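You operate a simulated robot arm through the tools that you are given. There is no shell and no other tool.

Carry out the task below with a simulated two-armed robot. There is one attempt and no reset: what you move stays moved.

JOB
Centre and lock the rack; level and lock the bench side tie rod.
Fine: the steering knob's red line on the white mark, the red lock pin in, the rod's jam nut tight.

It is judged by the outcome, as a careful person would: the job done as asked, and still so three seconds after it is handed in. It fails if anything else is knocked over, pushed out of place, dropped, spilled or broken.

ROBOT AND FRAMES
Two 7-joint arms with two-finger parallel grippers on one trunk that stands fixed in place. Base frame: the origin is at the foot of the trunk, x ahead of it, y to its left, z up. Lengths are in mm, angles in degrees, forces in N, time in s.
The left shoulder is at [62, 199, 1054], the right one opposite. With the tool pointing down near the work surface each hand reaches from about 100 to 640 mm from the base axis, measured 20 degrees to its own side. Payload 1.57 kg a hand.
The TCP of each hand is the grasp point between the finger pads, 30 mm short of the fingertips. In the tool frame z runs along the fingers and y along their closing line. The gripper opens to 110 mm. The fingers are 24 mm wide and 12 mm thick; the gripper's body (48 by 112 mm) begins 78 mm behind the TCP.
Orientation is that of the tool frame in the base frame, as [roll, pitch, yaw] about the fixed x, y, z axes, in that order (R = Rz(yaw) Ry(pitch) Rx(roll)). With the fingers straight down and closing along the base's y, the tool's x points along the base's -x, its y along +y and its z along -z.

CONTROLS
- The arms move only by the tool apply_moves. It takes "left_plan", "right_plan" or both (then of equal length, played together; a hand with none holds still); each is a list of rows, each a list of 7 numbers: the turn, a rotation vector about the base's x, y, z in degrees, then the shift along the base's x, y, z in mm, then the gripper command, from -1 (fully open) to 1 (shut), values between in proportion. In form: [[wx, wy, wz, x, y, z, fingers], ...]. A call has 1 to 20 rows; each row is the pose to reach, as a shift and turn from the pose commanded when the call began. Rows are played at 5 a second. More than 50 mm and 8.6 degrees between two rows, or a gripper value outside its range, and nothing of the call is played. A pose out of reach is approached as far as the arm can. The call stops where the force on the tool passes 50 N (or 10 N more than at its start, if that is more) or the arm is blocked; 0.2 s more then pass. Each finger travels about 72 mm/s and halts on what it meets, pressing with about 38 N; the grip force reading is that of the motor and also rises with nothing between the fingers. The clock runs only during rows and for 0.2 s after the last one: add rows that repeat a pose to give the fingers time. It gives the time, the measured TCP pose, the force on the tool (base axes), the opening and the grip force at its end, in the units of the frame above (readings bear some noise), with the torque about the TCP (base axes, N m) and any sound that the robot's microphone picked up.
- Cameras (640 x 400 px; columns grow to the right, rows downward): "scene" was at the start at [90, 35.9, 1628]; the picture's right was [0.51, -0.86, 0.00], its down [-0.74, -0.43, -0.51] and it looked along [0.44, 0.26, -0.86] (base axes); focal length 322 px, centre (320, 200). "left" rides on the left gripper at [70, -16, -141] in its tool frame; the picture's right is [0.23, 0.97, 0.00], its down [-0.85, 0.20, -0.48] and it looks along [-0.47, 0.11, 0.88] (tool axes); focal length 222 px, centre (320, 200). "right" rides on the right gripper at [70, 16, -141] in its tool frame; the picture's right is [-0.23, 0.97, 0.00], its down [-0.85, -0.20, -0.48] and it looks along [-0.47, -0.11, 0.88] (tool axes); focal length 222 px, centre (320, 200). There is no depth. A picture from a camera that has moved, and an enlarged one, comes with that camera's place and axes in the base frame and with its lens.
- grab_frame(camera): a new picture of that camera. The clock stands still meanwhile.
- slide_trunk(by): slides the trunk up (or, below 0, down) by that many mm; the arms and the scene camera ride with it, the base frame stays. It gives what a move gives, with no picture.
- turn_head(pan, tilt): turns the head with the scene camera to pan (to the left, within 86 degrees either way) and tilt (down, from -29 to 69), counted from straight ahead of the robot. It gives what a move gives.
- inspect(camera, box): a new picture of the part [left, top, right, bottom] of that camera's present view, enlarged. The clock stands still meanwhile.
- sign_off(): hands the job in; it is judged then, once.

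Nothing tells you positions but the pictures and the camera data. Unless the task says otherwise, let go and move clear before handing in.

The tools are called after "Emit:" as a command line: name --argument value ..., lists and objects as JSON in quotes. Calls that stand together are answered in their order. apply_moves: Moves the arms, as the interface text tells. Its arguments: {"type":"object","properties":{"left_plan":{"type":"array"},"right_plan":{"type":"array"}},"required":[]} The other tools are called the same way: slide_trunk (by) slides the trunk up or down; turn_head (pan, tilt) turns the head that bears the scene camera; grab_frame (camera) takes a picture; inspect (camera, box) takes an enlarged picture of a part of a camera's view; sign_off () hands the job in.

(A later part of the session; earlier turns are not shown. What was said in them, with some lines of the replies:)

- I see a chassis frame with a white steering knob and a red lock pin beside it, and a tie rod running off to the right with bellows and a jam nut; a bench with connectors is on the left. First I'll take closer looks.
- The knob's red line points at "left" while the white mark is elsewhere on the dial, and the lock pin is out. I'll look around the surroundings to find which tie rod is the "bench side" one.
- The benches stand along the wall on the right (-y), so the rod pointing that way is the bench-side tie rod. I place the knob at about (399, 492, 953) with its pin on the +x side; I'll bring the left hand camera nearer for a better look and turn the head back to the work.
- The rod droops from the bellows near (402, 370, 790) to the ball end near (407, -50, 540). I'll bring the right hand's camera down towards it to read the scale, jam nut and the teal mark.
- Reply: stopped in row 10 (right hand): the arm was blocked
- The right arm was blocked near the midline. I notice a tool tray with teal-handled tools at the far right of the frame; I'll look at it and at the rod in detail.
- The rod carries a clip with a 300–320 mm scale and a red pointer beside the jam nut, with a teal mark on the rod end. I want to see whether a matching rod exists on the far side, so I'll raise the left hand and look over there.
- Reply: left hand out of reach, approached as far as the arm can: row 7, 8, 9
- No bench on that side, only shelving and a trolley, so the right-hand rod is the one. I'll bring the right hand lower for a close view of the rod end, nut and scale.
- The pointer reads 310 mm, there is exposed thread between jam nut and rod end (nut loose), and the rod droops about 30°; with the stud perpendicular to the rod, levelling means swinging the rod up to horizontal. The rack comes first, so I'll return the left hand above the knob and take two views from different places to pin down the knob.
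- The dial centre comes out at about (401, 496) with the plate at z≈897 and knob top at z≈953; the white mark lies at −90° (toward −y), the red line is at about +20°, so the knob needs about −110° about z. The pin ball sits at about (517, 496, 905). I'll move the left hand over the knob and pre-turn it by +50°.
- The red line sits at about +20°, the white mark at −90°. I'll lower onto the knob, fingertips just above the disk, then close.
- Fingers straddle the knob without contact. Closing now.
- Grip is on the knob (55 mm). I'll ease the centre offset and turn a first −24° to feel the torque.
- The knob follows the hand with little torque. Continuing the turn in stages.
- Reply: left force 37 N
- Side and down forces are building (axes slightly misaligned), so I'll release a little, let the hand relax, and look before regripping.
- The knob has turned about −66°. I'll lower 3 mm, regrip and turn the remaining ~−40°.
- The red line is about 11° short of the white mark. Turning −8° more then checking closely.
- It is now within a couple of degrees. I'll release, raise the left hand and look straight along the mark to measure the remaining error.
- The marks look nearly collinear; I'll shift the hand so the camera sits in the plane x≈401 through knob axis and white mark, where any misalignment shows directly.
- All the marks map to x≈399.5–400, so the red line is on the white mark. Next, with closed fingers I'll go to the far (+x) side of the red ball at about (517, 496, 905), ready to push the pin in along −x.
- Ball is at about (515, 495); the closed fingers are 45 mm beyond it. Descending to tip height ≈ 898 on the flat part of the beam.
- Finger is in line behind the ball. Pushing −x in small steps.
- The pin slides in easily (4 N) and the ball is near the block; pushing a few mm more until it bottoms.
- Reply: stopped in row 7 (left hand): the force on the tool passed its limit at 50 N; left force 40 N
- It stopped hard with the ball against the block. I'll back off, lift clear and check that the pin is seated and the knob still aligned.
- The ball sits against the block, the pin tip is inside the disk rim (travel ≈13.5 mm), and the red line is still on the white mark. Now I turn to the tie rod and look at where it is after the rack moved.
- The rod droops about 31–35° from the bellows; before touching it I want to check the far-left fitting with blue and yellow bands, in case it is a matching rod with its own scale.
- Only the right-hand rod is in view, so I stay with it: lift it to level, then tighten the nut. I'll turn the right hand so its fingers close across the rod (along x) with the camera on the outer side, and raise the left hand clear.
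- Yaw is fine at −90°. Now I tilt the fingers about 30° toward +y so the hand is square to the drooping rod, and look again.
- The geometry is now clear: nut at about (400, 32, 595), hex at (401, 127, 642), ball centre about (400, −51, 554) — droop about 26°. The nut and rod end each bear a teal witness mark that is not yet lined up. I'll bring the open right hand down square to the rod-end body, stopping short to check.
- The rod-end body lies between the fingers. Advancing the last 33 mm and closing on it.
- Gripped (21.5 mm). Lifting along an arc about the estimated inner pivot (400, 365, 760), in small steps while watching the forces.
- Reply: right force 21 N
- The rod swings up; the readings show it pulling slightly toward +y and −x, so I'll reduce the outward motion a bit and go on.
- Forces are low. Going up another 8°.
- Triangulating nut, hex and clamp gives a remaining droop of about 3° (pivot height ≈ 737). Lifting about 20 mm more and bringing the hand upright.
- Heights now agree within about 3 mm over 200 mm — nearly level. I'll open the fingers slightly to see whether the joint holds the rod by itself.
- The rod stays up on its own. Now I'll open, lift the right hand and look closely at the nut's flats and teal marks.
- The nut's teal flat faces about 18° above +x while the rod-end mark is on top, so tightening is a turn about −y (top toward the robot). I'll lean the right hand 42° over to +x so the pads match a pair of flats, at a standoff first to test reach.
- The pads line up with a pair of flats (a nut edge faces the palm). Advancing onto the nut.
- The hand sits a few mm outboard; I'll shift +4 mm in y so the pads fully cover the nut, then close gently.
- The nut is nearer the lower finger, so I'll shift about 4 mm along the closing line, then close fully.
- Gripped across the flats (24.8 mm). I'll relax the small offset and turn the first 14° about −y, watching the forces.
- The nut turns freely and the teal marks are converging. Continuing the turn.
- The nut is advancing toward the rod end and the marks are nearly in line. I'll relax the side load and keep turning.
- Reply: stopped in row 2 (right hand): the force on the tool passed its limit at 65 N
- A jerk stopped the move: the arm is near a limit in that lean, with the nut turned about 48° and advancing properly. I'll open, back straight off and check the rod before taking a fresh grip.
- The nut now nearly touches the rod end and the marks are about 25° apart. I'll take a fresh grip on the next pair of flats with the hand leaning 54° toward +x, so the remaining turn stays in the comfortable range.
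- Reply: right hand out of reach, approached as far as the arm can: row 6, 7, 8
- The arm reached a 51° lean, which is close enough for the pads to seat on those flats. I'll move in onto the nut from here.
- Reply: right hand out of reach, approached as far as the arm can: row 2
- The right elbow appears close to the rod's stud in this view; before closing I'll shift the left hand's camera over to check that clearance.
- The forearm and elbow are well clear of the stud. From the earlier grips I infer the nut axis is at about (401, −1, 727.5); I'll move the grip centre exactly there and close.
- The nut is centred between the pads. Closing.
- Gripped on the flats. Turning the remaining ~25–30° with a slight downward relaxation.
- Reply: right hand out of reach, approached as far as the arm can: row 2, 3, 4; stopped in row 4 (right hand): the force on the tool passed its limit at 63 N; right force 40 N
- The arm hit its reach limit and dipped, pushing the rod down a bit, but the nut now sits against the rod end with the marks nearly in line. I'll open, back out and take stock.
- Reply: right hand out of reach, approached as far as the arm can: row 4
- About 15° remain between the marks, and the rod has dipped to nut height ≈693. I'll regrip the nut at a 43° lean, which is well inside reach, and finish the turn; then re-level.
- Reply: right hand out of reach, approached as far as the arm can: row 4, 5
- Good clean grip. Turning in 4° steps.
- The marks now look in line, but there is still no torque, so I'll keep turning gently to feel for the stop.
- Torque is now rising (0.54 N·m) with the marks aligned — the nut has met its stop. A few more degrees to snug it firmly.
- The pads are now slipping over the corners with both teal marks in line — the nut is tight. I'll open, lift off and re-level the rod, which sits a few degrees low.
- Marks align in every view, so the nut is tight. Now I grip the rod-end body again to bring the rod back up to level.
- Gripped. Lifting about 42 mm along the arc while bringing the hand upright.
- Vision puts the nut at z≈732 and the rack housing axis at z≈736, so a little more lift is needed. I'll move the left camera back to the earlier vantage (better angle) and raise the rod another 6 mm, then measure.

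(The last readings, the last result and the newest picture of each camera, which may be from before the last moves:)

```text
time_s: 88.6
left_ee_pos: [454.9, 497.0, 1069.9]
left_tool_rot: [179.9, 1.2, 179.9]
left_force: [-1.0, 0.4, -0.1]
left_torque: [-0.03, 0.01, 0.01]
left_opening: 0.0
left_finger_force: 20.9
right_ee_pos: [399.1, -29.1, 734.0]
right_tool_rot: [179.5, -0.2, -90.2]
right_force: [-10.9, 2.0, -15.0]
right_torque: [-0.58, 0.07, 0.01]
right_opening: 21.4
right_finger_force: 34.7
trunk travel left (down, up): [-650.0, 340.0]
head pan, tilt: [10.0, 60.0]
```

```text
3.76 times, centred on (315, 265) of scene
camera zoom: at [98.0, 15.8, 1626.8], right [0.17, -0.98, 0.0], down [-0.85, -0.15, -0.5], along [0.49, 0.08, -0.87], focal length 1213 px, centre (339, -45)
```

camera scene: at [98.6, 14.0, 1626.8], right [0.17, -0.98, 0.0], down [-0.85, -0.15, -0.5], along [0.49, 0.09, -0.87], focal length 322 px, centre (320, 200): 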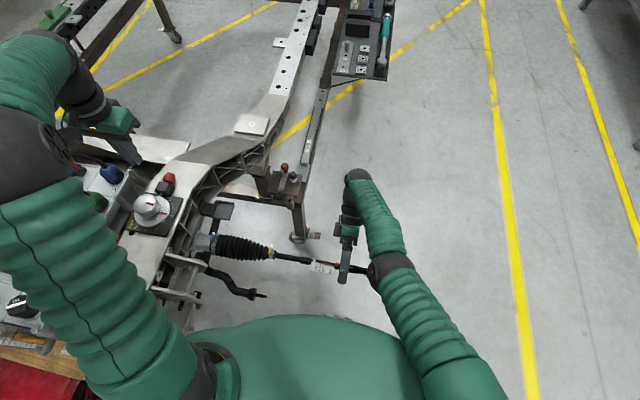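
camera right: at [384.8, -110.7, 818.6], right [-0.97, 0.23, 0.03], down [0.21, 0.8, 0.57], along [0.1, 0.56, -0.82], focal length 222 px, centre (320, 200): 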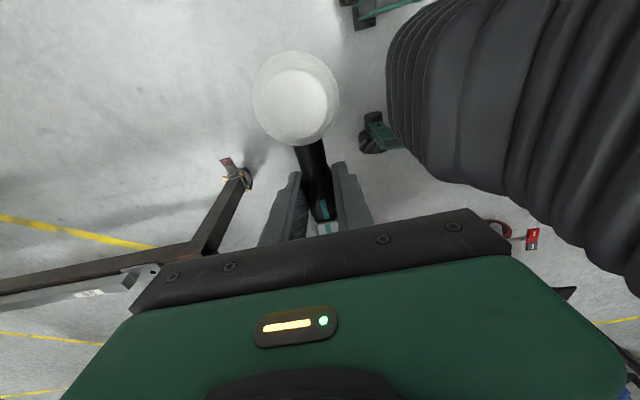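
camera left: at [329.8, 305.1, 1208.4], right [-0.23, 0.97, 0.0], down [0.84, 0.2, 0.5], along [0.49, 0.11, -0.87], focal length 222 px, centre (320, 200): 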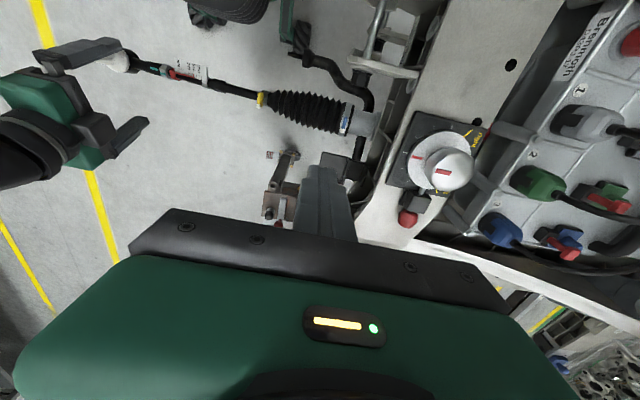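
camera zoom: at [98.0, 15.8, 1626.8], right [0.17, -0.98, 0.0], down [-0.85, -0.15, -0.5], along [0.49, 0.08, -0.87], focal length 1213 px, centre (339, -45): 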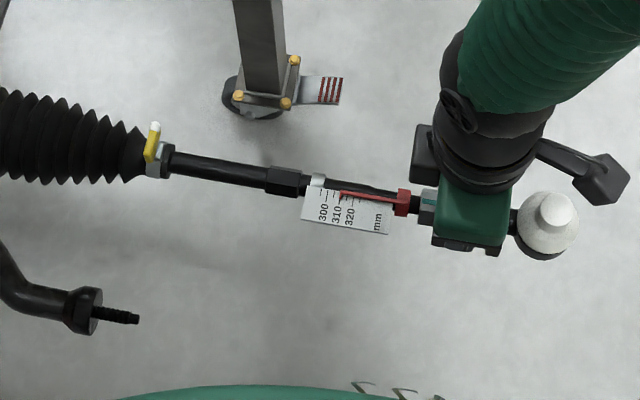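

Measured heights: nut 736.9, hex 735.2, clamp 733.6 — level within about 1°. Let me refine with higher-zoom views before letting go.

Emit:
inspect --camera "scene" --box '[190, 235, 280, 285]'

Emit:
inspect --camera "scene" --box '[270, 240, 360, 290]'

Emit:
inspect --camera "left" --box '[140, 50, 290, 140]'

Emit:
inspect --camera "left" --box '[0, 20, 150, 110]'

```text
7.11 times, centred on (235, 260) of scene
camera zoom: at [98.0, 15.8, 1626.8], right [0.17, -0.98, 0.0], down [-0.85, -0.15, -0.5], along [0.49, 0.08, -0.87], focal length 2292 px, centre (924, -227)
```

zoom: 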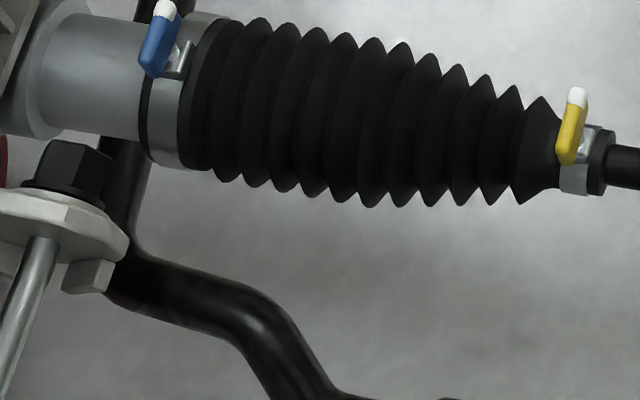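

```text
7.11 times, centred on (315, 265) of scene
camera zoom: at [98.0, 15.8, 1626.8], right [0.17, -0.98, 0.0], down [-0.85, -0.15, -0.5], along [0.49, 0.08, -0.87], focal length 2292 px, centre (356, -262)
```

zoom: 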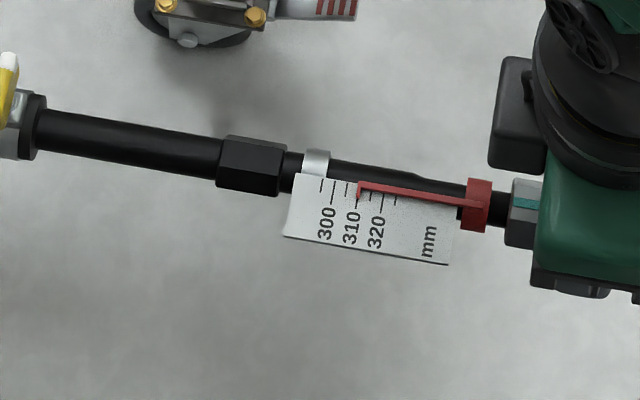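

```text
4.27 times, centred on (215, 95) of left
camera zoom: at [382.5, 478.9, 1209.1], right [-0.23, 0.97, 0.0], down [0.85, 0.2, 0.5], along [0.48, 0.11, -0.87], focal length 948 px, centre (768, 648)
```

zoom: 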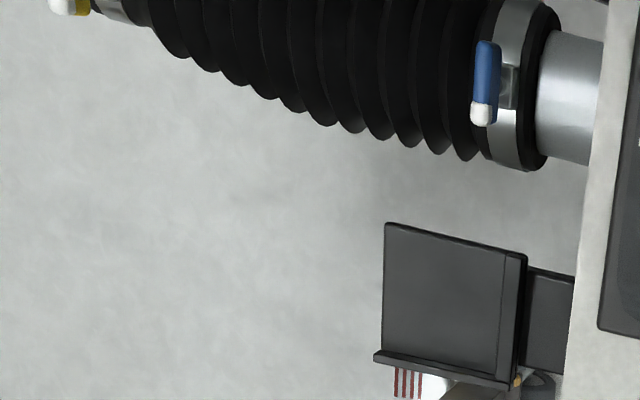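

```text
4.27 times, centred on (75, 65) of left
camera zoom: at [382.5, 478.9, 1209.1], right [-0.23, 0.97, 0.0], down [0.85, 0.2, 0.5], along [0.48, 0.11, -0.87], focal length 948 px, centre (1365, 776)
```

zoom: 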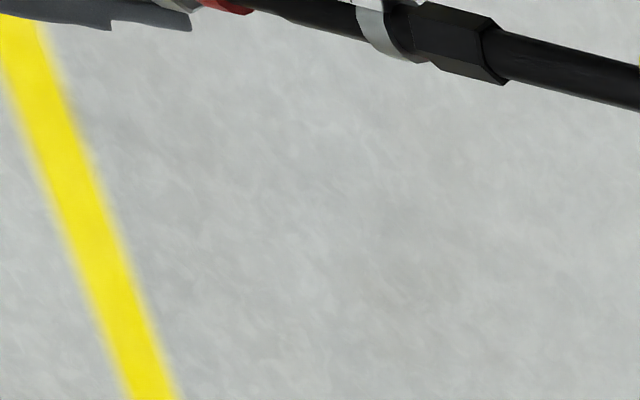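

In the scene view the rod's centre line is collinear with the rack housing to about a pixel, and x agrees within ~1 mm, so it is level to well under 1°. Releasing gently.

Emit:
apply_moves --right_plan '[[0, 0, 0, -1, 0, 0, 1], [0, 0, 0, -1, 0, 0, 0.5], [0, 0, 0, -1, 0, 0, 0.2], [0, 0, 0, -1, 0, 0, -0.3], [0, 0, 0, -1, 0, 0, -1], [0, 0, 0, -1, 0, 0, -1], [0, 0, 0, -1, 0, 40, -1], [0, 0, 0, -1, -10, 85, -1], [0, 0, 0, -1, -40, 120, -1], [0, 0, 0, -1, -80, 140, -1]]'

Emit:
inspect --camera "scene" --box '[190, 235, 280, 285]'

Emit:
inspect --camera "scene" --box '[270, 240, 360, 290]'

Emit:
inspect --camera "left" --box '[0, 0, 280, 90]'

Emit:
grab_frame --camera "right"

```text
time_s: 90.8
left_ee_pos: [454.8, 493.5, 1070.6]
left_tool_rot: [179.5, 1.3, 179.9]
left_force: [-0.4, -0.2, -0.5]
left_torque: [0.02, -0.02, -0.02]
left_opening: 0.0
left_finger_force: 21.5
right_ee_pos: [400.4, -112.3, 873.7]
right_tool_rot: [179.6, 0.0, -90.1]
right_force: [0.0, 0.7, -0.7]
right_torque: [0.03, -0.02, -0.01]
right_opening: 109.8
right_finger_force: 0.0
trunk travel left (down, up): [-650.0, 340.0]
head pan, tilt: [10.0, 60.0]
```

```text
7.11 times, centred on (235, 260) of scene
camera zoom: at [97.1, 9.9, 1626.9], right [0.17, -0.98, 0.0], down [-0.85, -0.15, -0.5], along [0.49, 0.09, -0.87], focal length 2292 px, centre (924, -227)
```

zoom: 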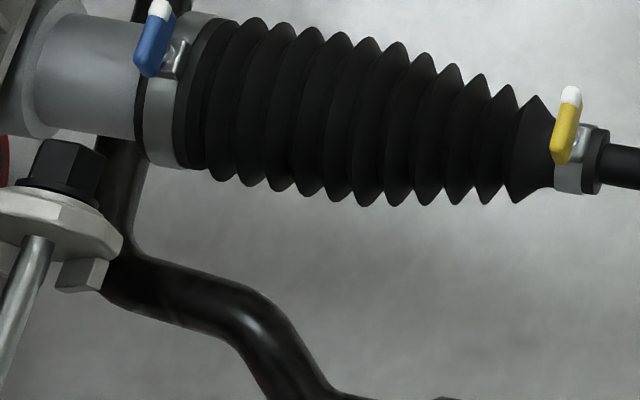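

```text
7.11 times, centred on (315, 265) of scene
camera zoom: at [97.1, 9.9, 1626.9], right [0.17, -0.98, 0.0], down [-0.85, -0.15, -0.5], along [0.49, 0.09, -0.87], focal length 2292 px, centre (356, -262)
```

zoom: 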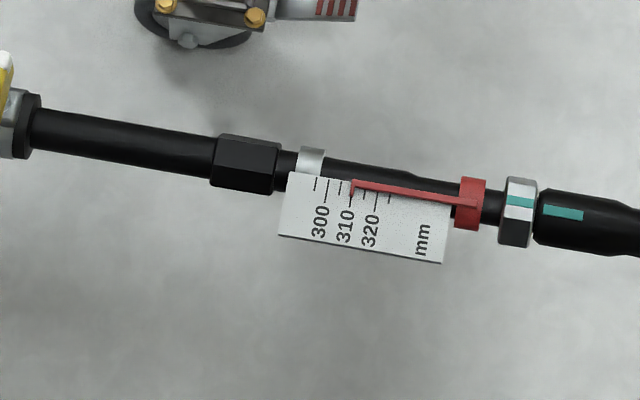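

```text
2.29 times, centred on (140, 45) of left
camera zoom: at [382.0, 475.3, 1210.7], right [-0.23, 0.97, 0.0], down [0.84, 0.19, 0.5], along [0.49, 0.11, -0.87], focal length 508 px, centre (731, 554)
```

zoom: 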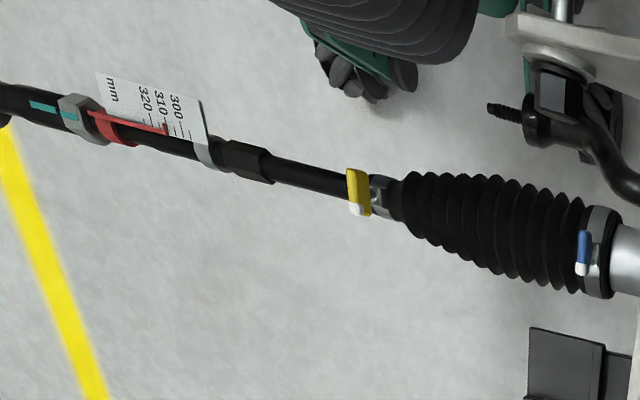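

```text
taken
camera right: at [385.0, -181.7, 1014.5], right [-0.97, 0.23, 0.01], down [0.2, 0.85, 0.48], along [0.1, 0.47, -0.88], focal length 222 px, centre (320, 200)
```

right: 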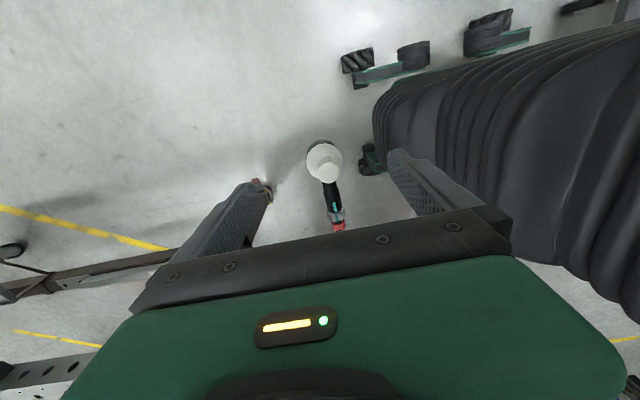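

The rod stays put: centre line still collinear with the rack, the nut is against the rod end with the marks aligned, and the scale still reads 310. Let me double-check the stud's attitude and the knob/pin once more.

Emit:
inspect --camera "right" --box '[290, 130, 360, 240]'

Emit:
inspect --camera "scene" --box '[330, 240, 410, 310]'

Emit:
inspect --camera "left" --box '[270, 60, 390, 180]'

Emit:
inspect --camera "scene" --box '[110, 160, 210, 250]'

```text
3.64 times, centred on (325, 185) of right
camera zoom: at [385.0, -181.7, 1014.5], right [-0.97, 0.23, 0.01], down [0.2, 0.85, 0.48], along [0.1, 0.47, -0.88], focal length 808 px, centre (302, 254)
```

zoom: 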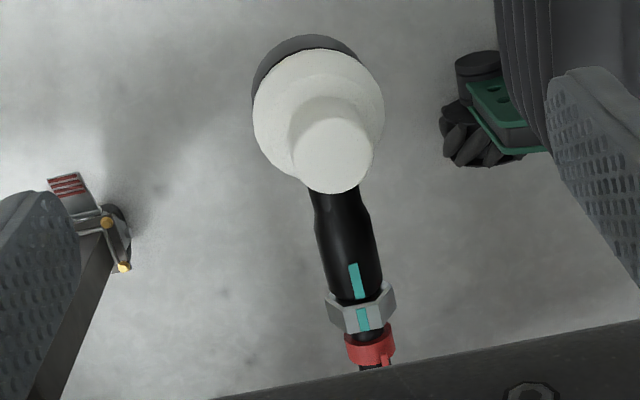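

```text
5.71 times, centred on (370, 275) of scene
camera zoom: at [97.1, 9.9, 1626.9], right [0.17, -0.98, 0.0], down [-0.85, -0.15, -0.5], along [0.49, 0.09, -0.87], focal length 1842 px, centre (34, -229)
```

zoom: 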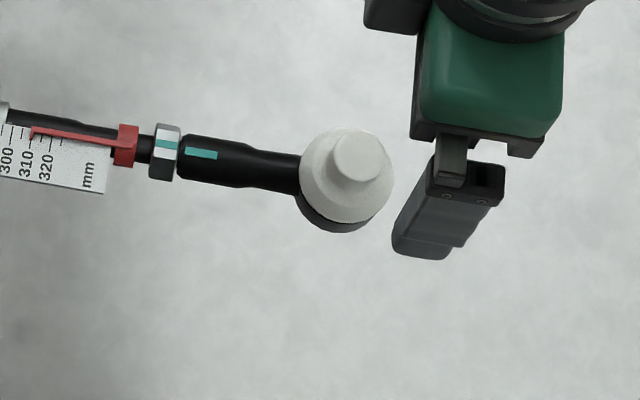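

```text
3.33 times, centred on (330, 120) of left
camera zoom: at [382.0, 475.3, 1210.7], right [-0.23, 0.97, 0.0], down [0.84, 0.19, 0.5], along [0.49, 0.11, -0.87], focal length 740 px, centre (287, 467)
```

zoom: 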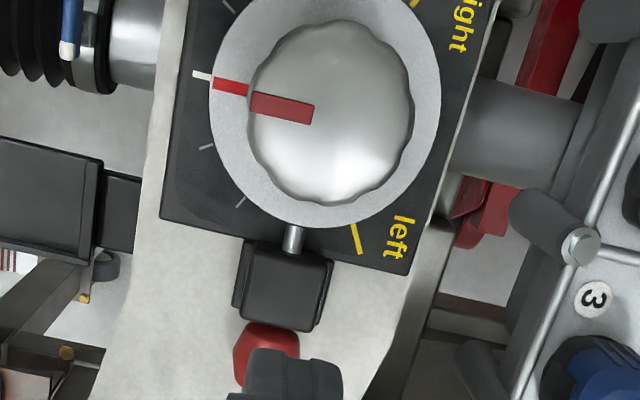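

```text
4.44 times, centred on (160, 205) of scene
camera zoom: at [97.1, 9.9, 1626.9], right [0.17, -0.98, 0.0], down [-0.85, -0.15, -0.5], along [0.49, 0.09, -0.87], focal length 1432 px, centre (1031, 178)
```

zoom: 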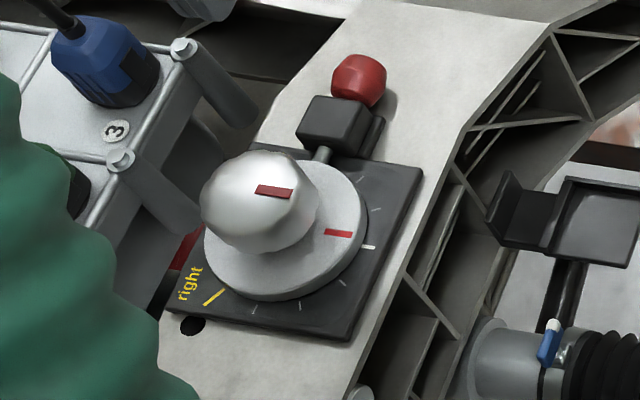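

Knob line on the mark, pin seated, nut tight with witness marks aligned, rod collinear with the rack axis (predicted and observed lines agree within ~2 px). Now I move both hands well clear and take a last look.

Emit:
apply_moves --left_plan '[[0, 0, 0, 0, 0, 40, 1], [0, 0, 0, -15, -15, 80, 0], [0, 0, 0, -40, -40, 115, -1], [0, 0, 0, -70, -60, 140, -1], [0, 0, 0, -70, -60, 140, -1], [0, 0, 0, -70, -60, 140, -1]]' --right_plan '[[0, 0, 0, 0, -15, 40, -1], [0, 0, 0, 0, -40, 80, -1], [0, 0, 0, 0, -70, 115, -1], [0, 0, 0, 0, -90, 140, -1], [0, 0, 0, 0, -90, 140, -1], [0, 0, 0, 0, -90, 140, -1]]'

Emit:
grab_frame --camera "scene"

Emit:
inspect --camera "scene" --box '[190, 230, 400, 310]'

Emit:
inspect --camera "left" --box '[240, 90, 420, 220]'

```text
time_s: 92.2
left_ee_pos: [385.2, 436.4, 1208.3]
left_tool_rot: [179.8, 1.3, 179.9]
left_force: [-0.4, 0.1, 0.1]
left_torque: [-0.04, 0.03, 0.03]
left_opening: 110.0
left_finger_force: 0.2
right_ee_pos: [402.0, -199.5, 1014.4]
right_tool_rot: [179.6, -0.1, -90.1]
right_force: [0.8, 0.3, 0.1]
right_torque: [-0.03, 0.0, 0.01]
right_opening: 110.1
right_finger_force: 0.0
trunk travel left (down, up): [-650.0, 340.0]
head pan, tilt: [10.0, 60.0]
```

```text
taken
camera scene: at [98.1, 13.9, 1626.8], right [0.17, -0.98, 0.0], down [-0.85, -0.15, -0.5], along [0.49, 0.09, -0.87], focal length 322 px, centre (320, 200)
```

scene: 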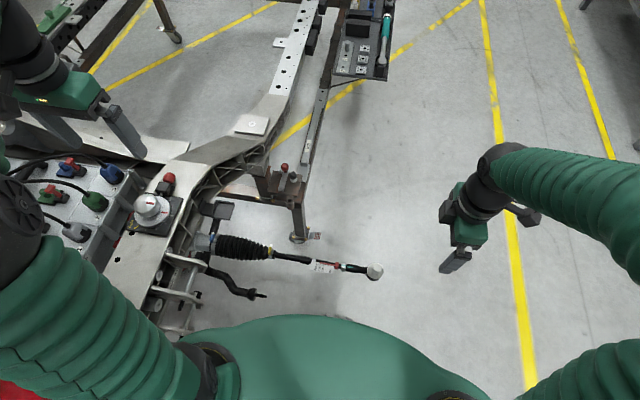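

```text
3.05 times, centred on (295, 270) of scene
camera zoom: at [98.1, 13.9, 1626.8], right [0.17, -0.98, 0.0], down [-0.85, -0.15, -0.5], along [0.49, 0.09, -0.87], focal length 982 px, centre (396, -13)
```

zoom: 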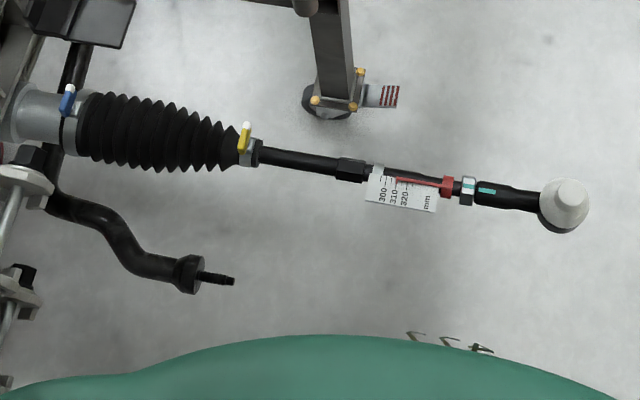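

```text
3.08 times, centred on (330, 155) of left
camera zoom: at [312.5, 418.8, 1348.1], right [-0.23, 0.97, 0.0], down [0.85, 0.2, 0.5], along [0.48, 0.11, -0.87], focal length 684 px, centre (289, 338)
```

zoom: 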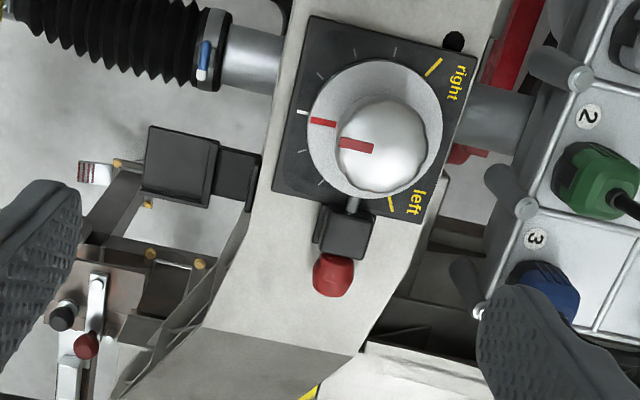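

Everything is as intended: red line on the white mark, lock pin home, rod level within about 1°, nut tight with marks aligned, and both hands are clear. Handing in.

Emit:
sign_off

```text
The job is handed in.
```

I've handed the job in. The rack is centred and locked, and the bench side tie rod is level with its jam nut tight. I don't have the verdict, and I didn't turn the knob against the pin to prove the lock.

- **Rack:** the steering knob's red line is on the white mark, within about 1°. I pushed the red lock pin in until its knob stopped against the block.
- **Tie rod:** I took the "bench side" rod to be the one pointing at the workbenches along the right wall. It was drooping about 26° and is now level to within about 1°. It stayed up on its own after I let go.
- **Jam nut:** I turned it until it met the rod end and the grip began to slip on it, at about 0.5 N·m. The teal marks on the nut and rod end line up. I didn't use a wrench.
- **Length scale:** it still reads 310 mm, as it did at the start.

While tightening the nut, the right arm hit its reach limit and pushed the rod down about 5–7°, so I levelled it again afterwards. I saw nothing else disturbed, and both hands are open and clear.
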